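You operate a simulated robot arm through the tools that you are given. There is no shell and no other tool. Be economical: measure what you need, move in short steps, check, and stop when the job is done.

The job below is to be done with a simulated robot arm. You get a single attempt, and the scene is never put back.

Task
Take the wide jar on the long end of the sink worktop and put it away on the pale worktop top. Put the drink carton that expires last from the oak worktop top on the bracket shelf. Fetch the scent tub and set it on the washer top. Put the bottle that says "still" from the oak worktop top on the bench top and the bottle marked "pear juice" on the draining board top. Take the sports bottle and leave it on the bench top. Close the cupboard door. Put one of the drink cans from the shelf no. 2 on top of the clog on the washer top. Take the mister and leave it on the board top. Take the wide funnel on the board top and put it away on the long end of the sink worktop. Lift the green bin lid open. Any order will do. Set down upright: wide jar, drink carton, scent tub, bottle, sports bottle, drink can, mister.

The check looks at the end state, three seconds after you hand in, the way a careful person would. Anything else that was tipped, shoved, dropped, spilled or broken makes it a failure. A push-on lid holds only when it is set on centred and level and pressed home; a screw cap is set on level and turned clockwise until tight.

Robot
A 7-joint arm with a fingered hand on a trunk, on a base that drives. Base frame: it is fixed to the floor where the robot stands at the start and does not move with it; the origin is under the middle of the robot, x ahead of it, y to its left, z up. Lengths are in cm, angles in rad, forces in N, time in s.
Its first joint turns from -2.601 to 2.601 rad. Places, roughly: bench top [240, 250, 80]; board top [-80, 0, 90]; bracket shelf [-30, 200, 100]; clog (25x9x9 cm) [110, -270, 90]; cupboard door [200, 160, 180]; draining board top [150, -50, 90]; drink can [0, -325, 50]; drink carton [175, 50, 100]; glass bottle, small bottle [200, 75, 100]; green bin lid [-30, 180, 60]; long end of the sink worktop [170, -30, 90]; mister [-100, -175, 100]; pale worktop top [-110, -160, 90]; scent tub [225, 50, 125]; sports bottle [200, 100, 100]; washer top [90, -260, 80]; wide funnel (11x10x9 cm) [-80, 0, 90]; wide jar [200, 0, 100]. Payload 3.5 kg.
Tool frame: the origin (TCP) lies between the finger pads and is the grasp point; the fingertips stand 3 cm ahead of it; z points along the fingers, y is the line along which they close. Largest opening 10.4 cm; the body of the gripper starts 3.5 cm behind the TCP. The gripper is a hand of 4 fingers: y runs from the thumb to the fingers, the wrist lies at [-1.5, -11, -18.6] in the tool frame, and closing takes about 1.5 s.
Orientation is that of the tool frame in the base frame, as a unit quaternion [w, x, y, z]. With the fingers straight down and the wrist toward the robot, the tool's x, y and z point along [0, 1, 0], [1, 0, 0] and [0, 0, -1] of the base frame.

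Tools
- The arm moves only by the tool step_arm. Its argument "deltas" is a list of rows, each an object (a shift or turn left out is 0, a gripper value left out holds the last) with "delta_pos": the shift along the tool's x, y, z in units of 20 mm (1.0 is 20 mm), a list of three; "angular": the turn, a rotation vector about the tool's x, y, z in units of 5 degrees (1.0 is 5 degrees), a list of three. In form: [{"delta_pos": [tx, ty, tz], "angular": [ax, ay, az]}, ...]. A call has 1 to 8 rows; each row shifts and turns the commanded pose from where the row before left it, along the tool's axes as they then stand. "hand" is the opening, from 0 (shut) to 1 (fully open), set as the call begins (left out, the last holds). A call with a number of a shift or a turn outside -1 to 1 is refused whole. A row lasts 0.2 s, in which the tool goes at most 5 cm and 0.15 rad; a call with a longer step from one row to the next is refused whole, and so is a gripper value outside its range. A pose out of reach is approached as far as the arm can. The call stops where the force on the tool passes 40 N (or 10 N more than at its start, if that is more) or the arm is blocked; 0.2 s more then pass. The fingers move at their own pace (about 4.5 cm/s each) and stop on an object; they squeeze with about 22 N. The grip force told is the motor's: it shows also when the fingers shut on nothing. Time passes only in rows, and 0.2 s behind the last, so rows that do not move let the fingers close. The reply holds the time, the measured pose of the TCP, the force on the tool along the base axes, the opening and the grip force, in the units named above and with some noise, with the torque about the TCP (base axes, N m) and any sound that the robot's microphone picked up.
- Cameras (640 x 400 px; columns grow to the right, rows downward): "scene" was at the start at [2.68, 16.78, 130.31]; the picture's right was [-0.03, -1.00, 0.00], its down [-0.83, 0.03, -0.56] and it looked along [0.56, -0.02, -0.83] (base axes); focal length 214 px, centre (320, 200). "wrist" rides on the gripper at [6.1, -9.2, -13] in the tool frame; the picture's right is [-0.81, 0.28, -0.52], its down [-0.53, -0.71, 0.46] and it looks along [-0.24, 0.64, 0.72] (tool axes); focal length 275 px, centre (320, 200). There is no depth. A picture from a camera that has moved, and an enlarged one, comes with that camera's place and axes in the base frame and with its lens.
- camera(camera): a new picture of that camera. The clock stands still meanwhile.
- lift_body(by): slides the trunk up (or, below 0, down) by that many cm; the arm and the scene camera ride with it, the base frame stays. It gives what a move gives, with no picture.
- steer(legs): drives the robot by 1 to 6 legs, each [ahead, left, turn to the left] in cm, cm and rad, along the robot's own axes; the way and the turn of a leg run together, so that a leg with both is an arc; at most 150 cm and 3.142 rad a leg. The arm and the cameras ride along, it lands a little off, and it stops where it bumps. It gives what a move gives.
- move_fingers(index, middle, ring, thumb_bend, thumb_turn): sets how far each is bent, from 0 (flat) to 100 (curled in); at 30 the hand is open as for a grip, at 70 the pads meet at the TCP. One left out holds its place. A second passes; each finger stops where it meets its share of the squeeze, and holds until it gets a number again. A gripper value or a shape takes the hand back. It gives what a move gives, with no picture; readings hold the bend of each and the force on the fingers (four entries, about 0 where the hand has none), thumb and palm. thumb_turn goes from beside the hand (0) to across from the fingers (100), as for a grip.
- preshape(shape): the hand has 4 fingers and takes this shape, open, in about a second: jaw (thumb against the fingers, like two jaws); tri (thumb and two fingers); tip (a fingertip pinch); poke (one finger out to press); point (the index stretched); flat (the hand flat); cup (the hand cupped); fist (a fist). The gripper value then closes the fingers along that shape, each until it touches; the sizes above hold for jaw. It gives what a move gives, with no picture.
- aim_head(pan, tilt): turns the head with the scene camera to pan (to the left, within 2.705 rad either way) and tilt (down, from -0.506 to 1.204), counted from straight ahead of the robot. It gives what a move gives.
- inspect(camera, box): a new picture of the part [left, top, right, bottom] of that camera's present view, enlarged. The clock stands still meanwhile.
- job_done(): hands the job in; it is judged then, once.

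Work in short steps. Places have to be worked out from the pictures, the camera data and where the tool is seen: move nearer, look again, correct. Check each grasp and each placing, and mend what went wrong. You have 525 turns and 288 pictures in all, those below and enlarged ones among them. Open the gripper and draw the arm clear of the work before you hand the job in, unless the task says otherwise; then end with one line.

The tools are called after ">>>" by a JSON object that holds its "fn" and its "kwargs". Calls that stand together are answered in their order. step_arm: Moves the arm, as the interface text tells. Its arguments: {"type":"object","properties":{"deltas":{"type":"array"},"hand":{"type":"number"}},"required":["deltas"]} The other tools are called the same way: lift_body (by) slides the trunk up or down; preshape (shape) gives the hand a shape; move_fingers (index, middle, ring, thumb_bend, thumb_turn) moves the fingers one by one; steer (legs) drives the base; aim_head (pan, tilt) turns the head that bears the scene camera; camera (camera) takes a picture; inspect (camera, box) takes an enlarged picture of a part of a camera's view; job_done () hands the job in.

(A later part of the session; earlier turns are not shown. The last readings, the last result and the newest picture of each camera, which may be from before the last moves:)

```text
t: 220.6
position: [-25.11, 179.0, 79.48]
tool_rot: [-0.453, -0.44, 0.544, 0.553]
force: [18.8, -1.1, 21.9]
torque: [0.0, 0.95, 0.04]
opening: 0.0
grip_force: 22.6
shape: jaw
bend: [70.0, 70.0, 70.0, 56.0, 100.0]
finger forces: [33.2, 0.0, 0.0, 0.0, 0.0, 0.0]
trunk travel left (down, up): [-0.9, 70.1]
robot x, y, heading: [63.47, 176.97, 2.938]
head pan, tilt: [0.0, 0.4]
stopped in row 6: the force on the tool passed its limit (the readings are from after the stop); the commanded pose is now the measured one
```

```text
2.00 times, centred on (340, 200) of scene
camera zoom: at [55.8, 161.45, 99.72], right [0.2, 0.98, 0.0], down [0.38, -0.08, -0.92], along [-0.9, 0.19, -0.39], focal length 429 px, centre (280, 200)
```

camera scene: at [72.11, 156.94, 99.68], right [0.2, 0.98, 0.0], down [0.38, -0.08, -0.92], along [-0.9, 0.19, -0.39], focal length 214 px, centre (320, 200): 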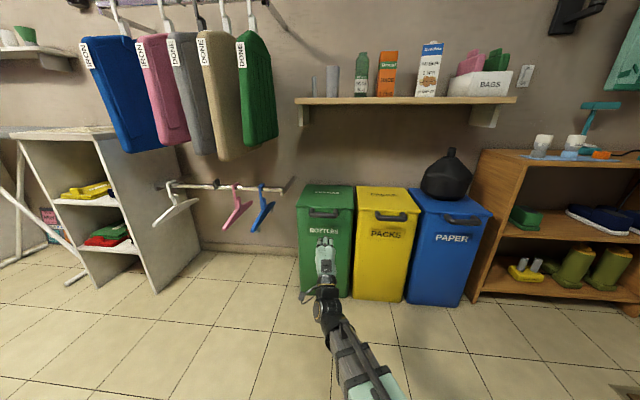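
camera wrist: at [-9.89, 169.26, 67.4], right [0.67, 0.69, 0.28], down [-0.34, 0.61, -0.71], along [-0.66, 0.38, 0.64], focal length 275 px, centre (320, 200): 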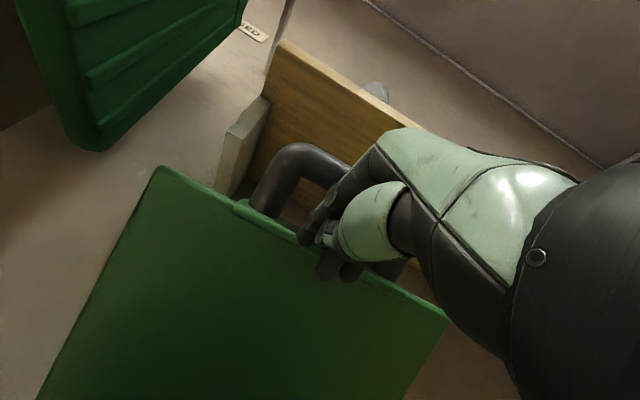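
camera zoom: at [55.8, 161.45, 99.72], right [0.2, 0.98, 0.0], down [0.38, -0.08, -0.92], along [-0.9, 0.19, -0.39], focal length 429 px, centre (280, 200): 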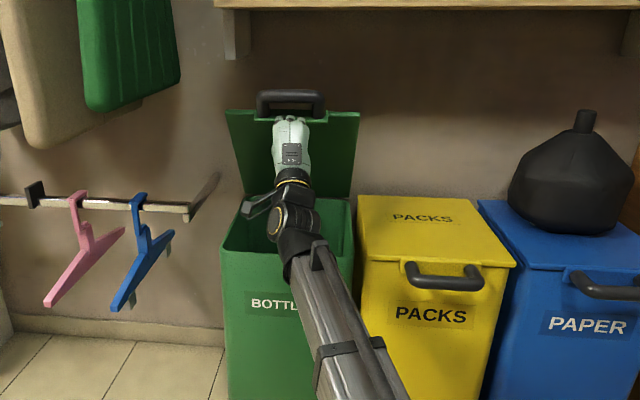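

The index is pressing on the lid's outer front edge. I'll back out, roll the hand 90° so the wrist is level with the TCP (clear of the bin rim), then push lower down.

>>> {"fn": "step_arm", "kwargs": {"deltas": [{"delta_pos": [0, 0, -1]}, {"delta_pos": [0, -0.5, -1]}, {"delta_pos": [0, 0, -1]}, {"delta_pos": [0, 0, -1]}, {"delta_pos": [0, 0, -1]}, {"delta_pos": [0, 0, -1]}]}}

>>> {"fn": "step_arm", "kwargs": {"deltas": [{"angular": [0, 0, -1]}, {"angular": [0, 0, -1]}, {"angular": [0, 0, -1]}, {"angular": [0, 0, -1]}, {"angular": [0, 0, -1]}, {"angular": [0, 0, -1]}, {"angular": [0, 0, -1]}, {"angular": [0, 0, -1]}]}}

>>> {"fn": "step_arm", "kwargs": {"deltas": [{"angular": [0, 0, -1]}, {"angular": [0, 0, -1]}, {"angular": [0, 0, -1]}, {"angular": [0, 0, -1]}, {"angular": [0, 0, -1]}, {"angular": [0, 0, -1]}, {"angular": [0, 0, -1]}, {"angular": [0, 0, -1]}]}}

>>> {"fn": "inspect", "kwargs": {"camera": "scene", "box": [200, 100, 480, 300]}}

```text
t: 222.0
position: [-13.56, 176.53, 77.65]
tool_rot: [-0.45, -0.443, 0.546, 0.551]
force: [-0.5, -0.7, -0.3]
torque: [-0.02, -0.04, 0.01]
opening: 0.01
grip_force: 22.4
shape: jaw
bend: [70.0, 70.0, 70.0, 55.0, 100.0]
finger forces: [0.0, 0.2, 0.0, 0.1, 0.0, 0.0]
trunk travel left (down, up): [-0.9, 70.1]
robot x, y, heading: [63.54, 177.28, 2.935]
head pan, tilt: [0.0, 0.4]
```

```text
t: 223.8
position: [-11.76, 165.99, 79.69]
tool_rot: [-0.223, -0.606, 0.414, 0.641]
force: [-1.3, 0.2, -1.1]
torque: [0.0, 0.0, 0.0]
opening: 0.0
grip_force: 22.2
shape: jaw
bend: [70.0, 70.0, 70.0, 55.0, 100.0]
finger forces: [0.0, 0.0, 0.1, 0.0, 0.1, 0.0]
out of reach, approached as far as the arm can: row 3, 4, 5, 6, 7, 8
trunk travel left (down, up): [-0.9, 70.1]
robot x, y, heading: [63.53, 176.82, 2.942]
head pan, tilt: [0.0, 0.4]
```

```text
t: 225.6
position: [-11.65, 166.95, 80.65]
tool_rot: [0.01, -0.691, 0.134, 0.71]
force: [1.3, -0.4, -0.1]
torque: [0.03, -0.01, -0.02]
opening: 0.0
grip_force: 22.1
shape: jaw
bend: [70.0, 70.0, 70.0, 55.0, 100.0]
finger forces: [0.0, 0.1, 0.0, 0.0, 0.0, 0.1]
out of reach, approached as far as the arm can: row 1
trunk travel left (down, up): [-0.9, 70.1]
robot x, y, heading: [63.89, 177.47, 2.936]
head pan, tilt: [0.0, 0.4]
```

```text
2.00 times, centred on (340, 200) of scene
camera zoom: at [55.52, 161.45, 99.68], right [0.2, 0.98, 0.0], down [0.38, -0.08, -0.92], along [-0.9, 0.19, -0.39], focal length 429 px, centre (280, 200)
```

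zoom: 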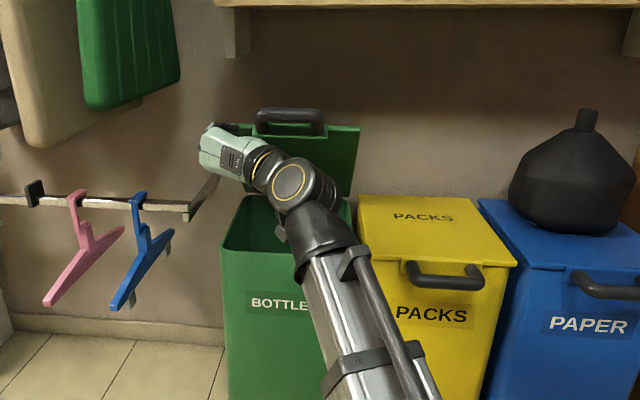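

Hand is rolled. Shift right 9 cm with the base, lower 6 cm, then view.

>>> {"fn": "steer", "kwargs": {"legs": [[0, -9, 0]]}}

>>> {"fn": "step_arm", "kwargs": {"deltas": [{"delta_pos": [0.8, 0, 0]}, {"delta_pos": [0.8, 0, 0]}, {"delta_pos": [0.8, 0, 0]}, {"delta_pos": [0.5, 0, 0]}]}}

>>> {"fn": "camera", "kwargs": {"camera": "wrist"}}

>>> {"fn": "inspect", "kwargs": {"camera": "scene", "box": [200, 100, 480, 300]}}

```text
t: 226.7
position: [-9.77, 175.76, 80.67]
tool_rot: [0.009, -0.69, 0.132, 0.711]
force: [-0.9, 0.6, 0.6]
torque: [-0.01, 0.01, 0.01]
opening: 0.0
grip_force: 22.1
shape: jaw
bend: [70.0, 70.0, 70.0, 55.0, 100.0]
finger forces: [0.0, 0.1, 0.0, 0.1, 0.0, 0.1]
trunk travel left (down, up): [-0.9, 70.1]
robot x, y, heading: [65.61, 185.73, 2.939]
head pan, tilt: [0.0, 0.4]
```

```text
t: 227.7
position: [-9.9, 174.87, 74.92]
tool_rot: [0.009, -0.69, 0.133, 0.711]
force: [-0.1, -0.1, -0.6]
torque: [0.05, 0.01, -0.01]
opening: 0.0
grip_force: 22.3
shape: jaw
bend: [70.0, 70.0, 70.0, 55.0, 100.0]
finger forces: [0.0, 0.1, 0.0, 0.0, 0.1, 0.1]
trunk travel left (down, up): [-0.9, 70.1]
robot x, y, heading: [65.65, 186.04, 2.941]
head pan, tilt: [0.0, 0.4]
```

```text
192 pictures are left
camera wrist: at [4.36, 179.97, 67.1], right [0.49, -0.23, 0.84], down [-0.28, 0.87, 0.4], along [-0.82, -0.43, 0.36], focal length 275 px, centre (320, 200)
```

wrist: 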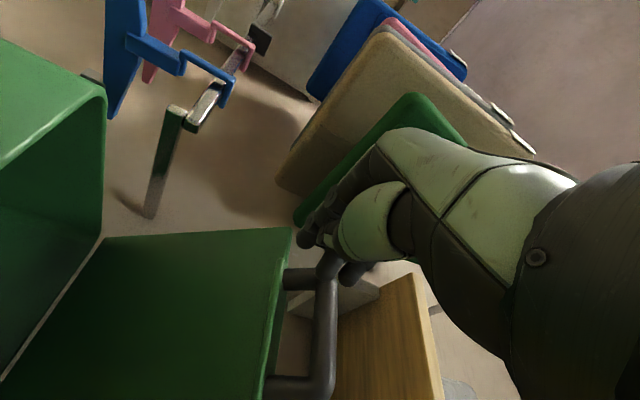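

```text
2.00 times, centred on (340, 200) of scene
camera zoom: at [57.38, 170.31, 99.69], right [0.2, 0.98, 0.0], down [0.38, -0.08, -0.92], along [-0.9, 0.18, -0.39], focal length 429 px, centre (280, 200)
```

zoom: 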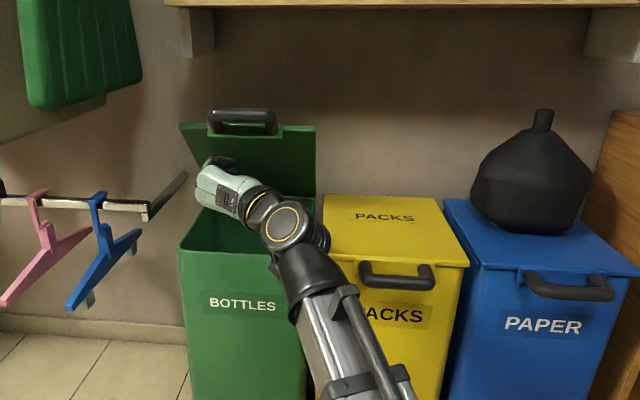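

The lid is about 60°. Lower 2 cm more and push forward with arm rows.

>>> {"fn": "step_arm", "kwargs": {"deltas": [{"delta_pos": [0.5, 0, 0.5]}, {"delta_pos": [0.3, 0, 1]}, {"delta_pos": [0, 0, 1]}, {"delta_pos": [0, 0, 1]}, {"delta_pos": [0, 0, 1]}, {"delta_pos": [0, 0, 1]}, {"delta_pos": [0, 0, 1]}]}}

>>> {"fn": "camera", "kwargs": {"camera": "wrist"}}

>>> {"fn": "inspect", "kwargs": {"camera": "scene", "box": [200, 100, 480, 300]}}

```text
t: 229.3
position: [-23.0, 177.07, 73.48]
tool_rot: [0.009, -0.69, 0.133, 0.711]
force: [0.3, 0.8, 0.5]
torque: [0.01, -0.02, -0.05]
opening: 0.03
grip_force: 22.2
shape: jaw
bend: [70.0, 70.0, 70.0, 55.0, 100.0]
finger forces: [0.0, 0.0, 0.0, 0.0, 0.1, 0.1]
trunk travel left (down, up): [-0.9, 70.1]
robot x, y, heading: [65.34, 185.98, 2.943]
head pan, tilt: [0.0, 0.4]
```

```text
190 pictures are left
camera wrist: at [-8.6, 182.18, 65.73], right [0.49, -0.23, 0.84], down [-0.28, 0.87, 0.4], along [-0.82, -0.43, 0.36], focal length 275 px, centre (320, 200)
```

wrist: 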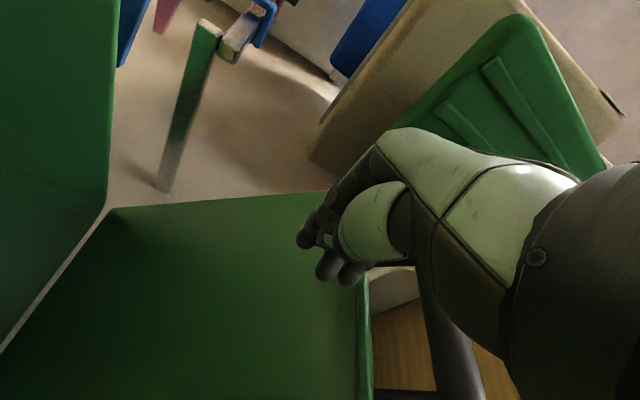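

```text
2.00 times, centred on (340, 200) of scene
camera zoom: at [57.39, 170.31, 99.68], right [0.2, 0.98, 0.0], down [0.38, -0.08, -0.92], along [-0.9, 0.18, -0.39], focal length 429 px, centre (280, 200)
```

zoom: 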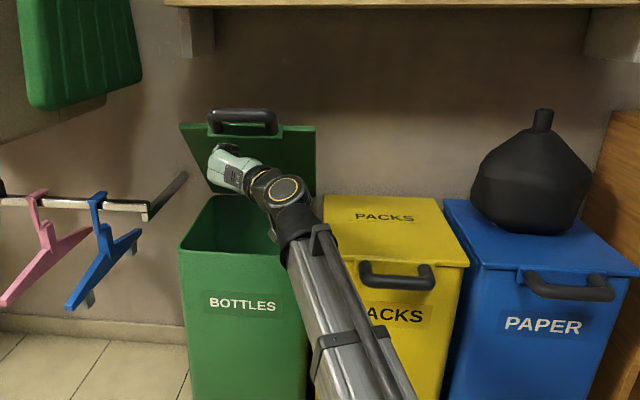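

>>> {"fn": "step_arm", "kwargs": {"deltas": [{"delta_pos": [0, 0, 1]}, {"delta_pos": [0, 0, 1]}, {"delta_pos": [-0.2, 0, 1]}, {"delta_pos": [-0.2, 0, 1]}, {"delta_pos": [-0.2, 0, 1]}, {"delta_pos": [-0.2, 0, 1]}]}}

>>> {"fn": "camera", "kwargs": {"camera": "wrist"}}

```text
t: 230.7
position: [-34.59, 179.77, 75.44]
tool_rot: [0.009, -0.69, 0.133, 0.711]
force: [1.7, -0.7, -1.5]
torque: [-0.02, 0.05, -0.07]
opening: 0.02
grip_force: 22.5
shape: jaw
bend: [70.0, 70.0, 70.0, 55.0, 100.0]
finger forces: [0.0, 0.0, 1.4, 0.0, 0.0, 0.1]
trunk travel left (down, up): [-0.9, 70.1]
robot x, y, heading: [65.21, 186.26, 2.941]
head pan, tilt: [0.0, 0.4]
```

```text
188 pictures are left
camera wrist: at [-20.31, 184.91, 67.6], right [0.49, -0.23, 0.84], down [-0.28, 0.87, 0.4], along [-0.82, -0.43, 0.36], focal length 275 px, centre (320, 200)
```

wrist: 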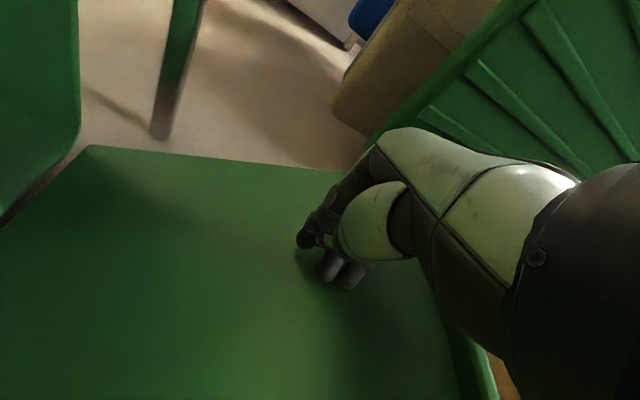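

Lid is moving. Keep pushing until it meets resistance.

>>> {"fn": "step_arm", "kwargs": {"deltas": [{"delta_pos": [0, 0, 1]}, {"delta_pos": [0, 0, 1]}, {"delta_pos": [0, 0, 1]}, {"delta_pos": [0, 0, 1]}, {"delta_pos": [0, 0, 1]}]}}

>>> {"fn": "camera", "kwargs": {"camera": "wrist"}}

>>> {"fn": "inspect", "kwargs": {"camera": "scene", "box": [200, 100, 480, 300]}}

```text
t: 231.8
position: [-43.01, 181.15, 75.26]
tool_rot: [0.003, -0.692, 0.129, 0.71]
force: [9.2, -3.3, 0.0]
torque: [-0.02, 0.02, 0.11]
opening: 0.01
grip_force: 22.1
shape: jaw
bend: [70.0, 70.0, 70.0, 56.0, 100.0]
finger forces: [13.0, 0.0, 0.6, 0.1, 0.1, 0.1]
trunk travel left (down, up): [-0.9, 70.1]
robot x, y, heading: [65.2, 185.88, 2.94]
head pan, tilt: [0.0, 0.4]
stopped in row 5: the force on the tool passed its limit (the readings are from after the stop); the commanded pose is now the measured one
```

```text
187 pictures are left
camera wrist: at [-28.65, 186.35, 67.5], right [0.49, -0.22, 0.84], down [-0.29, 0.87, 0.4], along [-0.82, -0.45, 0.36], focal length 275 px, centre (320, 200)
```

wrist: 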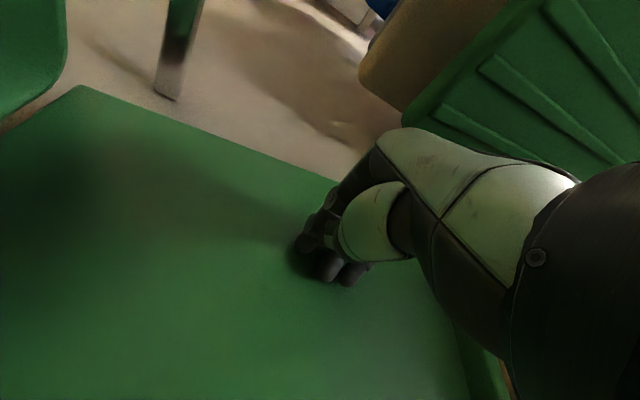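

```text
2.00 times, centred on (340, 200) of scene
camera zoom: at [57.48, 170.28, 99.69], right [0.2, 0.98, 0.0], down [0.38, -0.08, -0.92], along [-0.9, 0.18, -0.39], focal length 429 px, centre (280, 200)
```

zoom: 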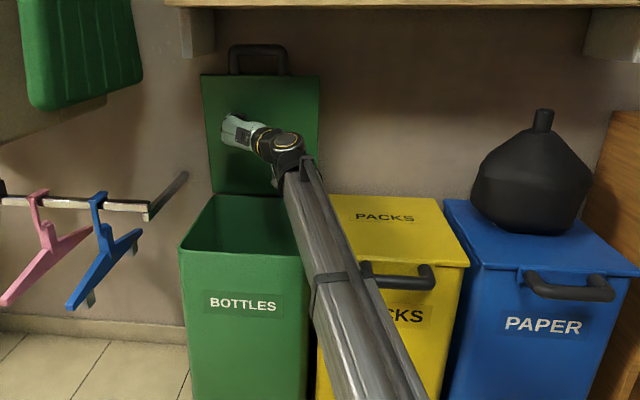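

Lid is fully open against its stop. Withdraw; I keep this side-grasp orientation for the drink can next.

>>> {"fn": "step_arm", "kwargs": {"deltas": [{"delta_pos": [0, 0, -1]}, {"delta_pos": [0, 0, -1]}, {"delta_pos": [0, 0, -1]}, {"delta_pos": [0, 0, -1]}, {"delta_pos": [0, 0, -1]}, {"delta_pos": [0, 0, -1]}, {"delta_pos": [0, 0, -1]}, {"delta_pos": [0, 0, -1]}]}}

>>> {"fn": "steer", "kwargs": {"legs": [[-25, 0, 0]]}}

>>> {"fn": "camera", "kwargs": {"camera": "scene"}}

```text
t: 233.7
position: [-27.36, 177.99, 75.04]
tool_rot: [0.004, -0.692, 0.129, 0.71]
force: [0.1, -0.4, 0.5]
torque: [0.03, 0.04, -0.03]
opening: 0.01
grip_force: 22.0
shape: jaw
bend: [70.0, 70.0, 70.0, 56.0, 100.0]
finger forces: [0.0, 0.0, 0.1, 0.0, 0.0, 0.1]
trunk travel left (down, up): [-0.9, 70.1]
robot x, y, heading: [65.17, 186.42, 2.941]
head pan, tilt: [0.0, 0.4]
```

```text
t: 235.5
position: [-3.06, 173.05, 75.09]
tool_rot: [0.004, -0.692, 0.129, 0.71]
force: [-1.1, 0.5, 0.7]
torque: [0.0, 0.01, -0.01]
opening: 0.0
grip_force: 21.9
shape: jaw
bend: [70.0, 70.0, 70.0, 56.0, 100.0]
finger forces: [0.0, 0.1, 0.1, 0.0, 0.0, 0.0]
trunk travel left (down, up): [-0.9, 70.1]
robot x, y, heading: [89.91, 181.17, 2.935]
head pan, tilt: [0.0, 0.4]
```

```text
185 pictures are left
camera scene: at [81.74, 165.35, 99.68], right [0.2, 0.98, 0.0], down [0.38, -0.08, -0.92], along [-0.9, 0.18, -0.39], focal length 214 px, centre (320, 200)
```

scene: 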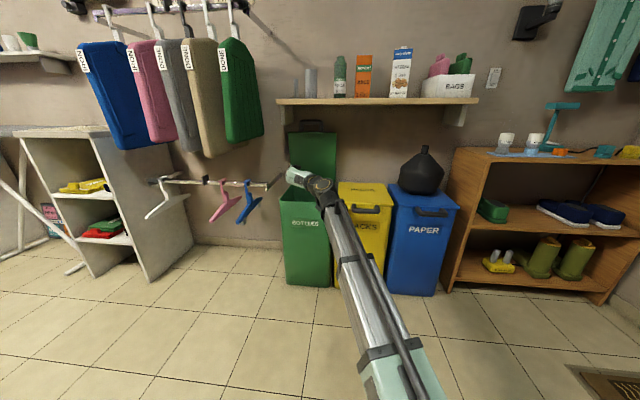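

Retract the arm, back off, turn to face the -y side, then drive south down the room with a look.

>>> {"fn": "step_arm", "kwargs": {"deltas": [{"delta_pos": [0, 0, -1]}, {"delta_pos": [0, 0, -1]}, {"delta_pos": [0, 0, -1]}, {"delta_pos": [0, 0, -1]}, {"delta_pos": [0, 0, -1]}, {"delta_pos": [0, 0, -1]}, {"delta_pos": [0, 0, -1]}, {"delta_pos": [0, 0, -1]}]}}

>>> {"fn": "steer", "kwargs": {"legs": [[0, 0, 1.58], [100, 0, 0]]}}

>>> {"fn": "lift_body", "kwargs": {"by": 40}}

>>> {"fn": "aim_head", "kwargs": {"pan": -0.3, "tilt": 0.4}}

>>> {"fn": "camera", "kwargs": {"camera": "scene"}}

```text
t: 237.3
position: [12.62, 170.27, 74.88]
tool_rot: [0.004, -0.692, 0.129, 0.71]
force: [0.3, 0.2, -0.5]
torque: [0.02, 0.02, 0.01]
opening: 0.0
grip_force: 22.2
shape: jaw
bend: [70.0, 70.0, 70.0, 56.0, 100.0]
finger forces: [0.0, 0.0, 0.0, 0.0, 0.0, 0.0]
trunk travel left (down, up): [-0.9, 70.1]
robot x, y, heading: [89.54, 180.95, 2.946]
head pan, tilt: [0.0, 0.4]
```

```text
t: 246.2
position: [79.5, 6.4, 74.81]
tool_rot: [0.496, 0.583, 0.395, -0.508]
force: [0.3, -0.1, 1.2]
torque: [-0.04, 0.0, -0.03]
opening: 0.01
grip_force: 22.0
shape: jaw
bend: [70.0, 70.0, 70.0, 56.0, 100.0]
finger forces: [0.0, 0.0, 0.1, 0.0, 0.1, 0.0]
trunk travel left (down, up): [-0.9, 70.1]
robot x, y, heading: [69.36, 83.55, -1.777]
head pan, tilt: [0.0, 0.4]
```

```text
t: 250.1
position: [79.34, 6.5, 114.87]
tool_rot: [0.496, 0.582, 0.396, -0.508]
force: [0.6, 0.0, 0.0]
torque: [0.0, 0.0, -0.02]
opening: 0.02
grip_force: 22.1
shape: jaw
bend: [70.0, 70.0, 70.0, 56.0, 100.0]
finger forces: [0.0, 0.0, 0.0, 0.0, 0.0, 0.0]
trunk travel left (down, up): [-40.9, 30.1]
robot x, y, heading: [69.14, 83.5, -1.779]
head pan, tilt: [0.0, 0.4]
```

```text
t: 250.9
position: [79.5, 6.5, 114.88]
tool_rot: [0.497, 0.582, 0.396, -0.507]
force: [-0.3, 1.4, 0.3]
torque: [-0.03, -0.02, -0.02]
opening: 0.0
grip_force: 22.3
shape: jaw
bend: [70.0, 70.0, 70.0, 56.0, 100.0]
finger forces: [0.1, 0.1, 0.0, 0.0, 0.0, 0.0]
trunk travel left (down, up): [-40.9, 30.1]
robot x, y, heading: [69.55, 83.73, -1.781]
head pan, tilt: [-0.3, 0.4]
```

```text
184 pictures are left
camera scene: at [82.52, 76.44, 139.68], right [-0.87, 0.49, 0.0], down [0.19, 0.34, -0.92], along [-0.45, -0.8, -0.39], focal length 214 px, centre (320, 200)
```

scene: 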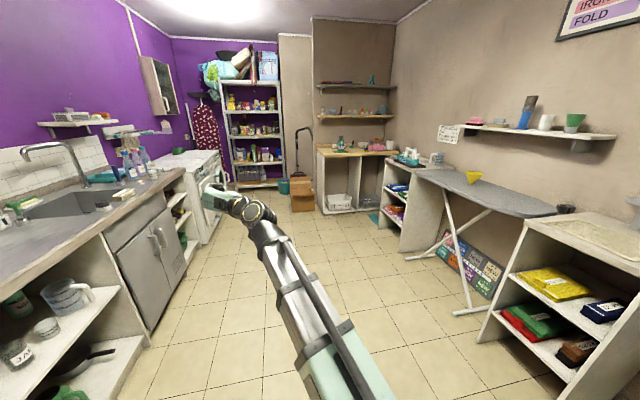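

The way is clear. Drive 220 cm ahead toward the rack and look.

>>> {"fn": "steer", "kwargs": {"legs": [[150, 0, 0], [70, 0, 0]]}}

>>> {"fn": "aim_head", "kwargs": {"pan": 0.1, "tilt": 0.3}}

>>> {"fn": "camera", "kwargs": {"camera": "scene"}}

```text
t: 261.8
position: [33.37, -209.03, 114.79]
tool_rot: [0.496, 0.583, 0.395, -0.508]
force: [-0.3, 0.1, -0.6]
torque: [0.01, -0.01, -0.01]
opening: 0.0
grip_force: 22.1
shape: jaw
bend: [70.0, 70.0, 70.0, 56.0, 100.0]
finger forces: [0.0, 0.0, 0.0, 0.0, 0.1, 0.1]
trunk travel left (down, up): [-40.9, 30.1]
robot x, y, heading: [23.5, -132.16, -1.783]
head pan, tilt: [-0.3, 0.4]
```

```text
t: 262.6
position: [33.34, -209.13, 114.94]
tool_rot: [0.496, 0.583, 0.395, -0.508]
force: [-0.6, 0.4, 0.5]
torque: [-0.02, 0.02, -0.01]
opening: 0.0
grip_force: 22.3
shape: jaw
bend: [70.0, 70.0, 70.0, 56.0, 100.0]
finger forces: [0.0, 0.1, 0.0, 0.0, 0.0, 0.0]
trunk travel left (down, up): [-40.9, 30.1]
robot x, y, heading: [23.19, -132.21, -1.781]
head pan, tilt: [0.099, 0.3]
```

```text
183 pictures are left
camera scene: at [39.97, -140.34, 140.61], right [-0.99, 0.11, 0.0], down [0.03, 0.29, -0.96], along [-0.11, -0.95, -0.3], focal length 214 px, centre (320, 200)
```

scene: 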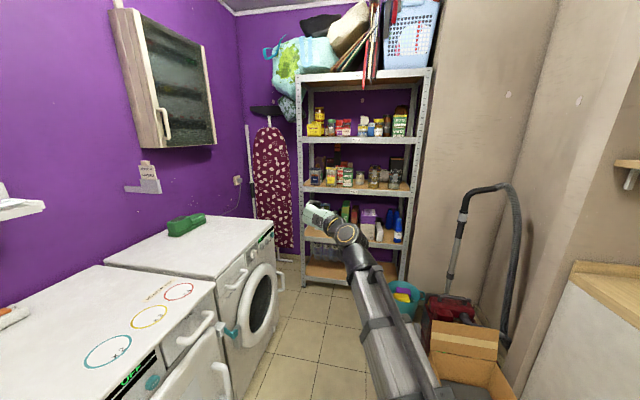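

>>> {"fn": "inspect", "kwargs": {"camera": "scene", "box": [290, 140, 450, 280]}}

>>> {"fn": "inspect", "kwargs": {"camera": "scene", "box": [90, 180, 290, 320]}}

```text
2.86 times, centred on (370, 210) of scene
camera zoom: at [39.97, -140.34, 140.61], right [-0.99, 0.11, 0.0], down [0.03, 0.29, -0.96], along [-0.11, -0.95, -0.3], focal length 613 px, centre (177, 171)
```

zoom: 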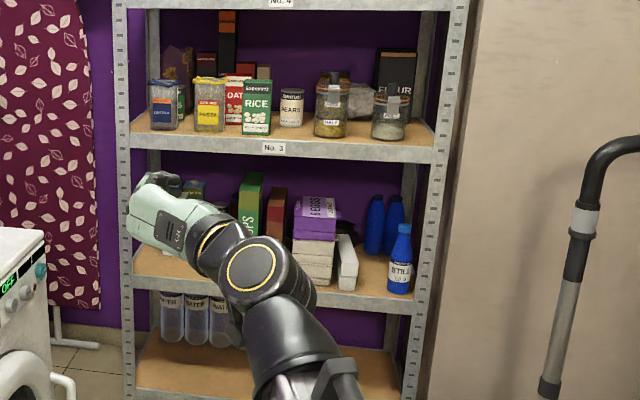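

```text
2.86 times, centred on (190, 250) of scene
camera zoom: at [39.97, -140.34, 140.61], right [-0.99, 0.11, 0.0], down [0.03, 0.29, -0.96], along [-0.11, -0.95, -0.3], focal length 613 px, centre (691, 57)
```

zoom: 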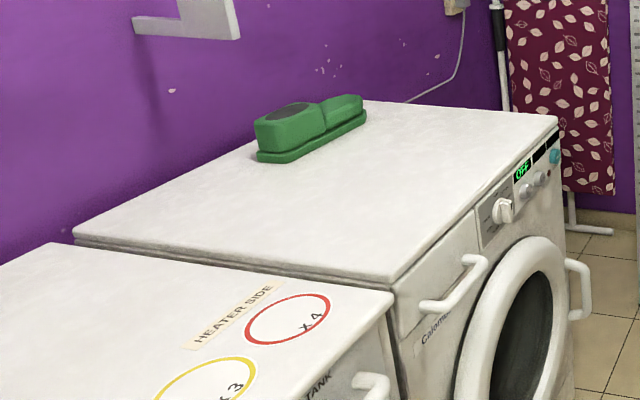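

Lower the trunk and look at shelf no. 2 from nearer, with the hand shifted right.

>>> {"fn": "steer", "kwargs": {"legs": [[25, -25, 0]]}}

>>> {"fn": "lift_body", "kwargs": {"by": -38}}

>>> {"fn": "aim_head", "kwargs": {"pan": 0.3, "tilt": 0.3}}

>>> {"fn": "camera", "kwargs": {"camera": "scene"}}

```text
t: 264.9
position: [3.41, -228.5, 114.82]
tool_rot: [0.496, 0.584, 0.393, -0.509]
force: [0.3, -1.1, 0.1]
torque: [0.01, 0.01, 0.0]
opening: 0.0
grip_force: 22.3
shape: jaw
bend: [70.0, 70.0, 70.0, 56.0, 100.0]
finger forces: [0.1, 0.0, 0.0, 0.0, 0.1, 0.1]
trunk travel left (down, up): [-40.9, 30.1]
robot x, y, heading: [-6.28, -151.16, -1.789]
head pan, tilt: [0.099, 0.3]
```

```text
t: 268.6
position: [3.3, -228.58, 76.9]
tool_rot: [0.495, 0.584, 0.393, -0.51]
force: [0.1, 0.5, 0.2]
torque: [-0.05, -0.01, 0.01]
opening: 0.0
grip_force: 21.7
shape: jaw
bend: [70.0, 70.0, 70.0, 56.0, 100.0]
finger forces: [0.0, 0.1, 0.0, 0.0, 0.0, 0.0]
trunk travel left (down, up): [-2.9, 68.1]
robot x, y, heading: [-6.32, -151.25, -1.79]
head pan, tilt: [0.099, 0.3]
```

```text
t: 269.3
position: [3.29, -228.62, 76.8]
tool_rot: [0.495, 0.584, 0.393, -0.509]
force: [-0.8, -1.2, 0.4]
torque: [-0.01, -0.02, 0.01]
opening: 0.01
grip_force: 21.9
shape: jaw
bend: [70.0, 70.0, 70.0, 56.0, 100.0]
finger forces: [0.0, 0.0, 0.0, 0.0, 0.0, 0.0]
trunk travel left (down, up): [-2.9, 68.1]
robot x, y, heading: [-6.53, -151.28, -1.792]
head pan, tilt: [0.3, 0.3]
```

```text
180 pictures are left
camera scene: at [12.15, -159.83, 102.61], right [-1.0, -0.08, 0.0], down [-0.02, 0.29, -0.96], along [0.08, -0.95, -0.3], focal length 214 px, centre (320, 200)
```

scene: 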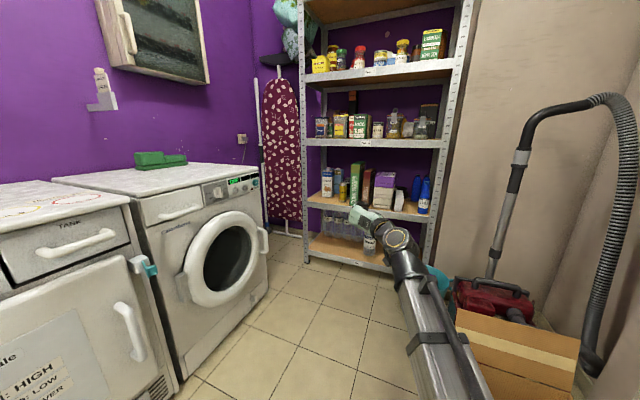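

>>> {"fn": "inspect", "kwargs": {"camera": "scene", "box": [300, 150, 440, 260]}}

>>> {"fn": "camera", "kwargs": {"camera": "wrist"}}

```text
3.64 times, centred on (370, 205) of scene
camera zoom: at [12.15, -159.83, 102.61], right [-1.0, -0.08, 0.0], down [-0.02, 0.29, -0.96], along [0.08, -0.95, -0.3], focal length 780 px, centre (138, 182)
```

zoom: 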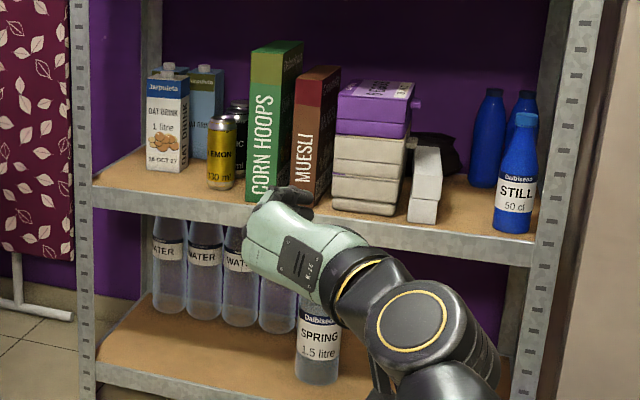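

```text
178 pictures are left
camera wrist: at [-1.78, -214.23, 69.1], right [0.23, 0.49, 0.84], down [-0.87, -0.28, 0.4], along [0.43, -0.83, 0.36], focal length 275 px, centre (320, 200)
```

wrist: 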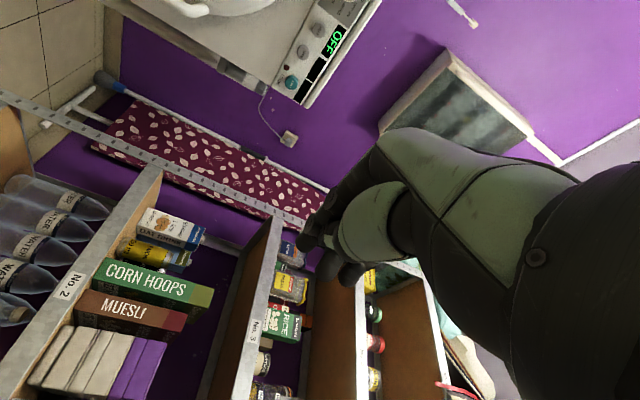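

Yellow LEMON can at about (8,-314), base z≈54, with a cereal box close on its right but free on its left-front. I'll turn 0.25 right, approach from the left-front, and lower.

>>> {"fn": "steer", "kwargs": {"legs": [[0, 0, -0.25], [0, 58, 0], [30, 0, 0]]}}

>>> {"fn": "lift_body", "kwargs": {"by": -2.8}}

>>> {"fn": "step_arm", "kwargs": {"deltas": [{"delta_pos": [1, 0, 0]}, {"delta_pos": [1, 0, 0]}, {"delta_pos": [1, 0, 0]}, {"delta_pos": [1, 0, 0]}, {"delta_pos": [1, 0, 0]}, {"delta_pos": [0.7, 0, 0]}], "hand": 1}}

>>> {"fn": "camera", "kwargs": {"camera": "scene"}}

>>> {"fn": "camera", "kwargs": {"camera": "wrist"}}

```text
t: 275.1
position: [22.26, -281.52, 76.98]
tool_rot: [0.428, 0.628, 0.317, -0.567]
force: [0.6, 0.4, -0.8]
torque: [0.02, 0.01, 0.01]
opening: 0.0
grip_force: 21.5
shape: jaw
bend: [70.0, 70.0, 70.0, 56.0, 100.0]
finger forces: [0.0, 0.1, 0.1, 0.0, 0.1, 0.0]
trunk travel left (down, up): [-2.9, 68.1]
robot x, y, heading: [32.05, -204.44, -2.04]
head pan, tilt: [0.3, 0.3]
```

```text
t: 275.9
position: [22.35, -281.51, 74.14]
tool_rot: [0.428, 0.628, 0.318, -0.567]
force: [-0.1, -0.2, -0.8]
torque: [0.01, 0.04, 0.01]
opening: 0.0
grip_force: 21.9
shape: jaw
bend: [70.0, 70.0, 70.0, 56.0, 100.0]
finger forces: [0.1, 0.0, 0.0, 0.1, 0.0, 0.0]
trunk travel left (down, up): [-0.1, 70.9]
robot x, y, heading: [32.0, -204.1, -2.04]
head pan, tilt: [0.3, 0.3]
```

```text
t: 277.3
position: [24.11, -282.51, 62.86]
tool_rot: [0.428, 0.627, 0.317, -0.568]
force: [0.3, -0.3, -0.9]
torque: [-0.02, 0.03, 0.01]
opening: 10.36
grip_force: 0.1
shape: jaw
bend: [30.0, 30.0, 30.0, 30.0, 98.0]
finger forces: [0.0, 0.1, 0.0, 0.0, 0.0, 0.0]
trunk travel left (down, up): [-0.1, 70.9]
robot x, y, heading: [32.04, -203.75, -2.039]
head pan, tilt: [0.3, 0.3]
```

```text
177 pictures are left
camera scene: at [47.87, -217.08, 99.81], right [-0.99, 0.17, 0.0], down [0.05, 0.29, -0.96], along [-0.16, -0.94, -0.3], focal length 214 px, centre (320, 200)
```

scene: 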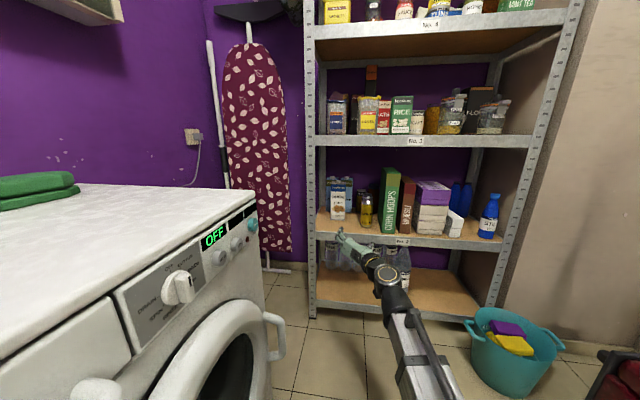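

```text
176 pictures are left
camera wrist: at [22.69, -267.34, 54.99], right [0.34, 0.41, 0.84], down [-0.91, -0.06, 0.4], along [0.21, -0.91, 0.36], focal length 275 px, centre (320, 200)
```

wrist: 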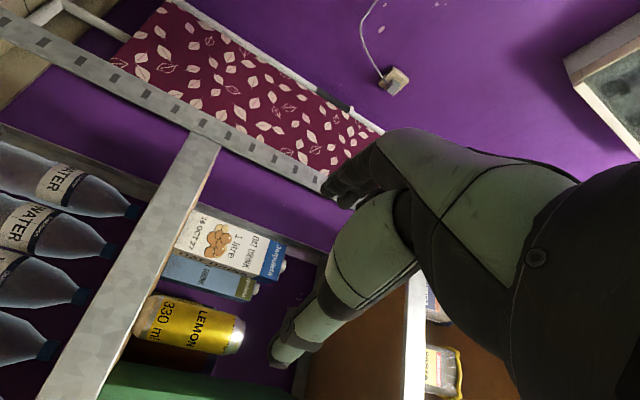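

Can at ≈(8.2,-312.1), z 54–67.5; my line passes 1.2 cm left of it. Finish the roll, set the opening to ~7.5 cm, drive 20 ahead.

>>> {"fn": "step_arm", "kwargs": {"deltas": [{"angular": [0, 0, -1]}, {"angular": [0, 0, -1]}, {}, {}], "hand": 0.72}}

>>> {"fn": "steer", "kwargs": {"legs": [[20, -0.5, 0]]}}

>>> {"fn": "camera", "kwargs": {"camera": "wrist"}}

>>> {"fn": "inspect", "kwargs": {"camera": "scene", "box": [280, 120, 480, 280]}}

```text
t: 278.3
position: [24.12, -282.6, 62.69]
tool_rot: [-0.377, -0.599, -0.372, 0.601]
force: [0.3, -0.1, -0.8]
torque: [-0.01, 0.0, -0.01]
opening: 7.54
grip_force: 0.0
shape: jaw
bend: [27.0, 36.0, 33.0, 57.0, 99.0]
finger forces: [0.0, 0.0, 0.0, 0.1, 0.0, 0.1]
trunk travel left (down, up): [-0.1, 70.9]
robot x, y, heading: [32.18, -204.41, -2.038]
head pan, tilt: [0.3, 0.3]
```

```text
t: 279.8
position: [14.9, -299.85, 62.73]
tool_rot: [-0.377, -0.598, -0.373, 0.602]
force: [0.0, -0.1, 0.6]
torque: [-0.01, 0.0, 0.03]
opening: 7.54
grip_force: 0.0
shape: jaw
bend: [27.0, 36.0, 33.0, 57.0, 99.0]
finger forces: [0.0, 0.1, 0.0, 0.0, 0.1, 0.0]
trunk travel left (down, up): [-0.1, 70.9]
robot x, y, heading: [22.46, -221.64, -2.034]
head pan, tilt: [0.3, 0.3]
```

```text
175 pictures are left
camera wrist: at [12.42, -284.24, 56.56], right [0.47, 0.35, 0.81], down [-0.84, -0.09, 0.53], along [0.26, -0.93, 0.25], focal length 275 px, centre (320, 200)
```

wrist: 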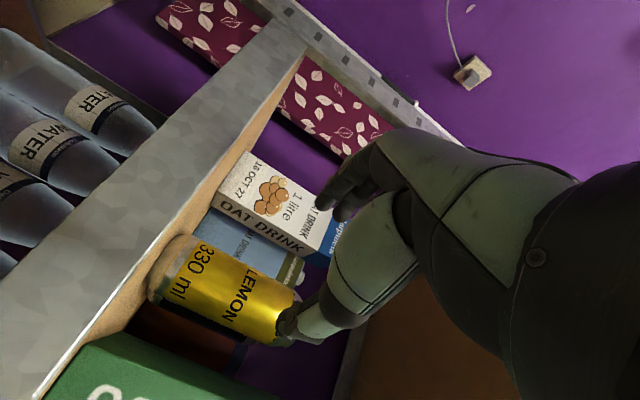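

```text
2.50 times, centred on (380, 200) of scene
camera zoom: at [38.57, -234.47, 99.81], right [-0.99, 0.16, 0.0], down [0.05, 0.29, -0.96], along [-0.16, -0.94, -0.3], focal length 536 px, centre (170, 200)
```

zoom: 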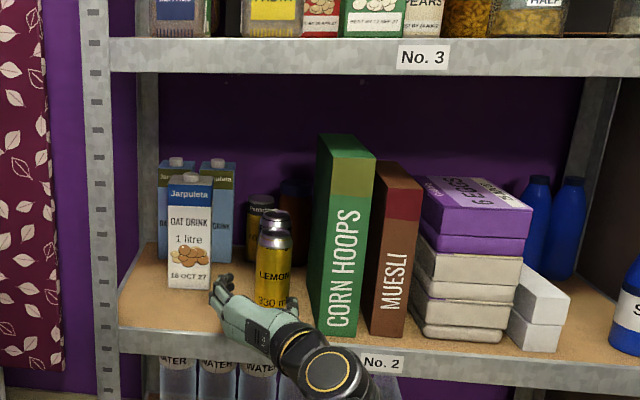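

Alignment good (can 0.65 cm right of line). Advance 8 cm and check.

>>> {"fn": "step_arm", "kwargs": {"deltas": [{"delta_pos": [0, 0, 0.8]}, {"delta_pos": [0, 0, 0.8]}, {"delta_pos": [0, 0, 0.8]}, {"delta_pos": [0, 0, 0.8]}, {"delta_pos": [0, 0, 0.8]}]}}

>>> {"fn": "camera", "kwargs": {"camera": "wrist"}}

>>> {"fn": "inspect", "kwargs": {"camera": "scene", "box": [320, 160, 440, 260]}}

```text
t: 281.0
position: [11.28, -307.18, 62.92]
tool_rot: [-0.377, -0.599, -0.372, 0.601]
force: [0.0, 0.3, 0.1]
torque: [0.01, -0.02, 0.01]
opening: 7.5
grip_force: 0.1
shape: jaw
bend: [27.0, 36.0, 33.0, 57.0, 99.0]
finger forces: [0.0, 0.1, 0.0, 0.0, 0.1, 0.1]
trunk travel left (down, up): [-0.1, 70.9]
robot x, y, heading: [22.99, -221.61, -2.038]
head pan, tilt: [0.3, 0.3]
```

```text
173 pictures are left
camera wrist: at [8.82, -291.53, 56.7], right [0.47, 0.35, 0.81], down [-0.84, -0.09, 0.53], along [0.26, -0.93, 0.25], focal length 275 px, centre (320, 200)
```

wrist: 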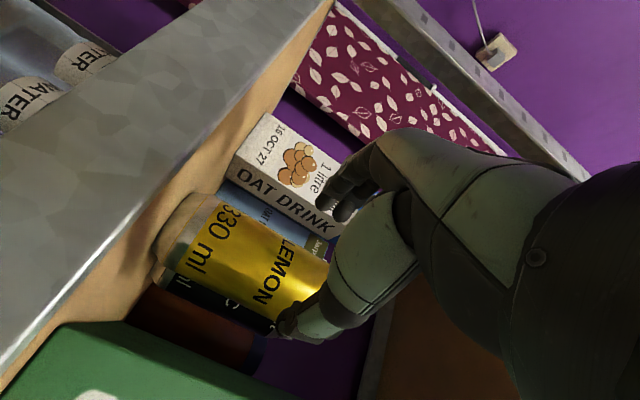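

```text
4.00 times, centred on (380, 210) of scene
camera zoom: at [38.57, -234.47, 99.81], right [-0.99, 0.16, 0.0], down [0.05, 0.29, -0.96], along [-0.16, -0.94, -0.3], focal length 858 px, centre (80, 160)
```

zoom: 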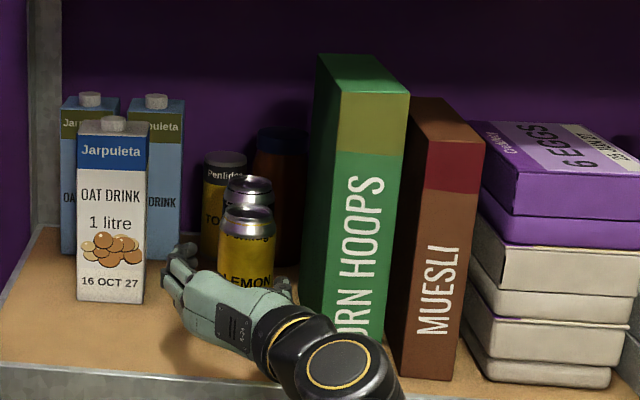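

Everything fits. Advance 3.6 cm more and close.

>>> {"fn": "step_arm", "kwargs": {"deltas": [{"delta_pos": [0, 0, 0.6]}, {"delta_pos": [0, 0, 0.6]}, {"delta_pos": [0, 0, 0.6]}]}}

>>> {"fn": "step_arm", "kwargs": {"deltas": [{}, {}, {}, {}, {}, {}, {}, {}], "hand": 0}}

>>> {"fn": "camera", "kwargs": {"camera": "wrist"}}

```text
t: 281.8
position: [9.83, -310.38, 62.9]
tool_rot: [-0.377, -0.598, -0.372, 0.602]
force: [0.7, 0.0, -0.3]
torque: [-0.03, -0.01, -0.01]
opening: 7.54
grip_force: 0.0
shape: jaw
bend: [27.0, 36.0, 33.0, 57.0, 99.0]
finger forces: [0.0, 0.1, 0.1, 0.1, 0.1, 0.0]
trunk travel left (down, up): [-0.1, 70.9]
robot x, y, heading: [22.64, -221.49, -2.04]
head pan, tilt: [0.3, 0.3]
```

```text
t: 283.6
position: [9.79, -310.44, 62.91]
tool_rot: [-0.377, -0.598, -0.372, 0.602]
force: [0.1, 1.1, 0.3]
torque: [0.0, 0.03, -0.04]
opening: 4.77
grip_force: 21.8
shape: jaw
bend: [74.0, 51.0, 49.0, 67.0, 100.0]
finger forces: [10.4, 5.6, 2.3, 0.0, 19.2, 0.0]
trunk travel left (down, up): [-0.1, 70.9]
robot x, y, heading: [22.99, -221.74, -2.034]
head pan, tilt: [0.3, 0.3]
```

```text
171 pictures are left
camera wrist: at [7.27, -294.7, 56.66], right [0.47, 0.35, 0.81], down [-0.84, -0.09, 0.53], along [0.26, -0.93, 0.25], focal length 275 px, centre (320, 200)
```

wrist: 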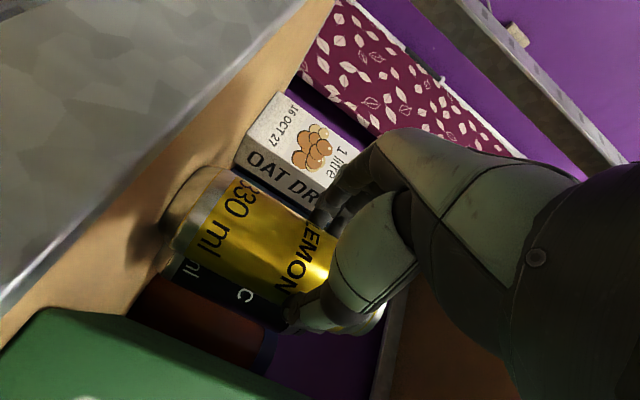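

Can gripped. Lift 3 cm and back straight out.

>>> {"fn": "lift_body", "kwargs": {"by": 3}}

>>> {"fn": "steer", "kwargs": {"legs": [[-30, 0, 0]]}}

>>> {"fn": "camera", "kwargs": {"camera": "scene"}}

>>> {"fn": "camera", "kwargs": {"camera": "wrist"}}

```text
t: 284.4
position: [9.73, -310.43, 65.8]
tool_rot: [-0.377, -0.598, -0.372, 0.601]
force: [0.1, 1.4, -3.8]
torque: [0.09, -0.06, 0.0]
opening: 4.78
grip_force: 21.7
shape: jaw
bend: [74.0, 51.0, 52.0, 67.0, 99.0]
finger forces: [11.9, 4.3, 2.1, 0.0, 19.7, 0.1]
trunk travel left (down, up): [-3.1, 67.9]
robot x, y, heading: [22.89, -221.49, -2.033]
head pan, tilt: [0.3, 0.3]
```

```text
t: 286.4
position: [23.39, -283.79, 65.9]
tool_rot: [-0.378, -0.598, -0.373, 0.6]
force: [-0.5, -0.5, -3.9]
torque: [0.14, -0.08, -0.02]
opening: 4.72
grip_force: 22.0
shape: jaw
bend: [74.0, 51.0, 52.0, 67.0, 99.0]
finger forces: [11.9, 4.3, 2.2, 0.0, 19.6, 0.0]
trunk travel left (down, up): [-3.1, 67.9]
robot x, y, heading: [36.01, -195.13, -2.032]
head pan, tilt: [0.3, 0.3]
```

```text
170 pictures are left
camera scene: at [51.92, -207.84, 102.81], right [-0.99, 0.16, 0.0], down [0.05, 0.29, -0.96], along [-0.15, -0.94, -0.3], focal length 214 px, centre (320, 200)
```

scene: 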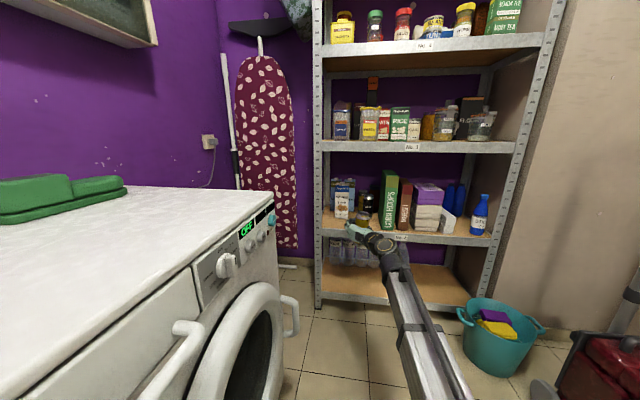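

```text
169 pictures are left
camera wrist: at [20.85, -268.18, 59.63], right [0.47, 0.35, 0.81], down [-0.84, -0.09, 0.53], along [0.26, -0.93, 0.25], focal length 275 px, centre (320, 200)
```

wrist: 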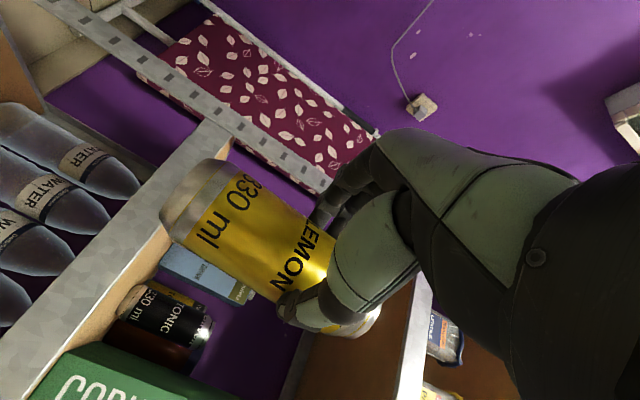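

Can secure. Raise the trunk and look at the clog on the washer.

>>> {"fn": "lift_body", "kwargs": {"by": 48}}

>>> {"fn": "aim_head", "kwargs": {"pan": 1.2, "tilt": 0.6}}

>>> {"fn": "camera", "kwargs": {"camera": "scene"}}

```text
refused: 48 is not a number from -40 to 40
```

```text
t: 287.6
position: [23.31, -283.84, 65.85]
tool_rot: [-0.378, -0.597, -0.373, 0.601]
force: [-0.2, 0.7, -3.6]
torque: [0.12, -0.06, -0.02]
opening: 4.74
grip_force: 21.8
shape: jaw
bend: [74.0, 51.0, 52.0, 67.0, 99.0]
finger forces: [11.9, 4.2, 2.1, 0.1, 19.7, 0.0]
trunk travel left (down, up): [-3.1, 67.9]
robot x, y, heading: [36.31, -195.13, -2.032]
head pan, tilt: [1.201, 0.6]
```

```text
168 pictures are left
camera scene: at [59.37, -205.16, 100.06], right [-0.74, -0.67, 0.0], down [-0.38, 0.42, -0.83], along [0.56, -0.61, -0.56], focal length 214 px, centre (320, 200)
```

scene: 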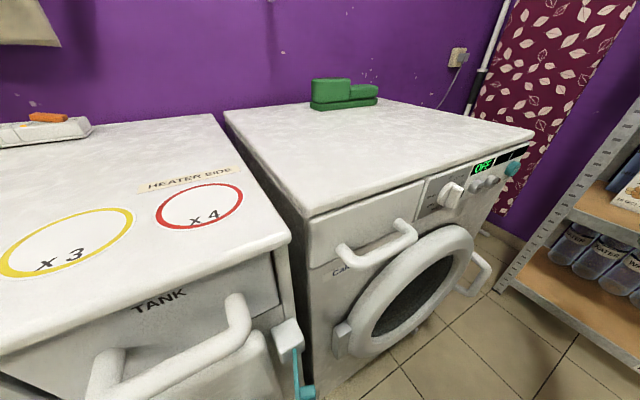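

Raise by 40 and look down at the clog.

>>> {"fn": "lift_body", "kwargs": {"by": 40}}

>>> {"fn": "inspect", "kwargs": {"camera": "scene", "box": [220, 90, 460, 240]}}

```text
t: 291.4
position: [23.44, -283.86, 105.98]
tool_rot: [-0.379, -0.597, -0.373, 0.6]
force: [-0.1, 0.5, -3.9]
torque: [0.07, -0.06, 0.0]
opening: 4.74
grip_force: 22.2
shape: jaw
bend: [74.0, 51.0, 52.0, 67.0, 99.0]
finger forces: [11.8, 4.3, 2.3, 0.0, 19.7, 0.0]
trunk travel left (down, up): [-43.1, 27.9]
robot x, y, heading: [36.39, -194.94, -2.034]
head pan, tilt: [1.201, 0.6]
```

```text
2.67 times, centred on (340, 165) of scene
camera zoom: at [59.37, -205.17, 140.05], right [-0.74, -0.67, 0.0], down [-0.38, 0.42, -0.82], along [0.56, -0.61, -0.57], focal length 572 px, centre (267, 293)
```

zoom: 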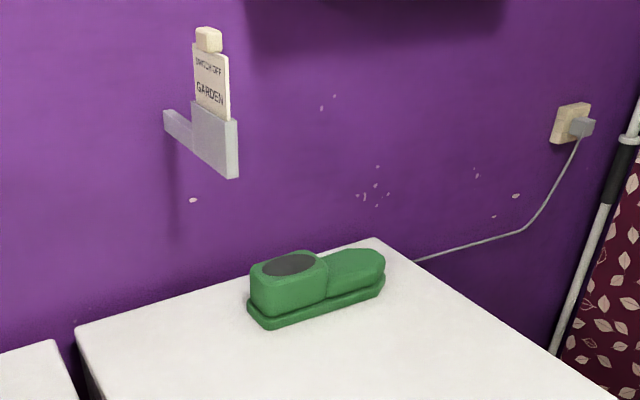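

Turn left 1.43 to face the washer, staying put, then raise the head view.

>>> {"fn": "steer", "kwargs": {"legs": [[0, 0, 1.43]]}}

>>> {"fn": "lift_body", "kwargs": {"by": 10}}

>>> {"fn": "aim_head", "kwargs": {"pan": -0.3, "tilt": 0.8}}

>>> {"fn": "camera", "kwargs": {"camera": "scene"}}

```text
t: 295.3
position: [122.09, -220.62, 106.0]
tool_rot: [0.68, 0.208, 0.672, -0.208]
force: [-0.3, 0.2, -4.8]
torque: [0.05, 0.1, 0.01]
opening: 4.67
grip_force: 22.3
shape: jaw
bend: [74.0, 52.0, 54.0, 67.0, 98.0]
finger forces: [11.3, 3.9, 2.1, 0.0, 16.2, 0.0]
trunk travel left (down, up): [-43.1, 27.9]
robot x, y, heading: [36.28, -194.88, -0.609]
head pan, tilt: [1.201, 0.6]
```

```text
t: 296.4
position: [121.99, -220.71, 113.79]
tool_rot: [0.675, 0.202, 0.678, -0.21]
force: [-2.3, -0.7, -25.9]
torque: [-0.95, 0.0, 0.19]
opening: 4.65
grip_force: 22.6
shape: jaw
bend: [74.0, 52.0, 55.0, 67.0, 98.0]
finger forces: [11.3, 3.7, 24.7, 0.0, 16.0, 0.1]
trunk travel left (down, up): [-51.9, 19.1]
robot x, y, heading: [36.16, -195.16, -0.607]
head pan, tilt: [1.201, 0.6]
stopped: the force on the tool passed its limit (the readings are from after the stop); the commanded pose is now the measured one
```

```text
t: 298.0
position: [122.23, -220.63, 113.79]
tool_rot: [0.676, 0.204, 0.676, -0.209]
force: [-9.7, -0.4, -40.6]
torque: [-1.66, -0.28, 0.47]
opening: 4.63
grip_force: 22.3
shape: jaw
bend: [74.0, 52.0, 55.0, 67.0, 98.0]
finger forces: [11.1, 3.7, 39.8, 0.1, 15.9, 0.1]
trunk travel left (down, up): [-51.9, 19.1]
robot x, y, heading: [36.03, -195.25, -0.611]
head pan, tilt: [-0.3, 0.799]
```

```text
166 pictures are left
camera scene: at [47.48, -185.0, 147.08], right [-0.79, -0.61, 0.0], down [-0.44, 0.57, -0.7], along [0.43, -0.55, -0.72], focal length 214 px, centre (320, 200)
```

scene: 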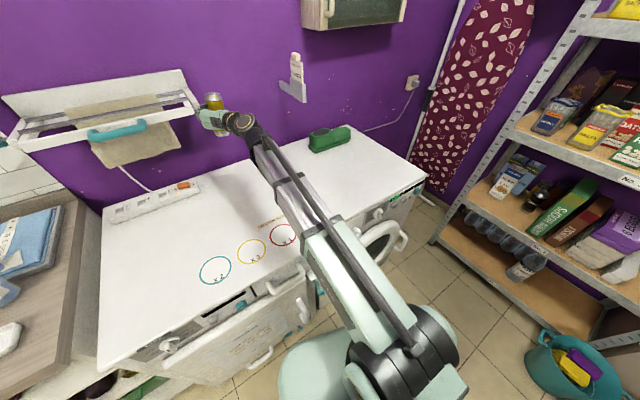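

The hand touched the wall airer from below. Lower right away.

>>> {"fn": "lift_body", "kwargs": {"by": -8}}

>>> {"fn": "inspect", "kwargs": {"camera": "scene", "box": [0, 60, 280, 240]}}

```text
t: 299.2
position: [122.01, -220.66, 106.13]
tool_rot: [0.677, 0.205, 0.675, -0.209]
force: [0.4, -0.1, -4.0]
torque: [0.09, 0.1, 0.01]
opening: 4.64
grip_force: 21.8
shape: jaw
bend: [74.0, 52.0, 55.0, 67.0, 98.0]
finger forces: [11.8, 3.7, 1.9, 0.0, 15.7, 0.0]
trunk travel left (down, up): [-43.9, 27.1]
robot x, y, heading: [35.94, -195.02, -0.609]
head pan, tilt: [-0.3, 0.799]
```

```text
2.22 times, centred on (140, 150) of scene
camera zoom: at [47.2, -184.9, 139.11], right [-0.79, -0.61, 0.0], down [-0.44, 0.57, -0.7], along [0.43, -0.55, -0.72], focal length 477 px, centre (720, 311)
```

zoom: 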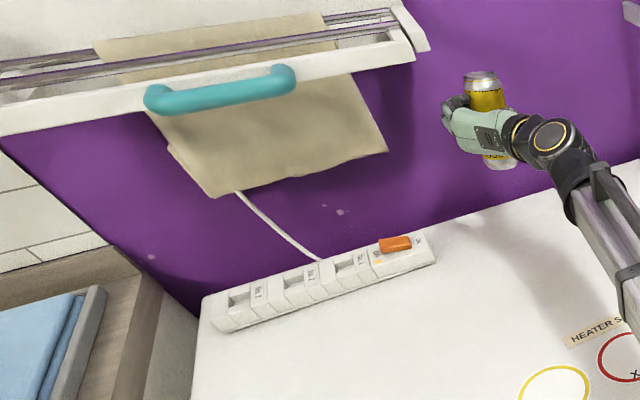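

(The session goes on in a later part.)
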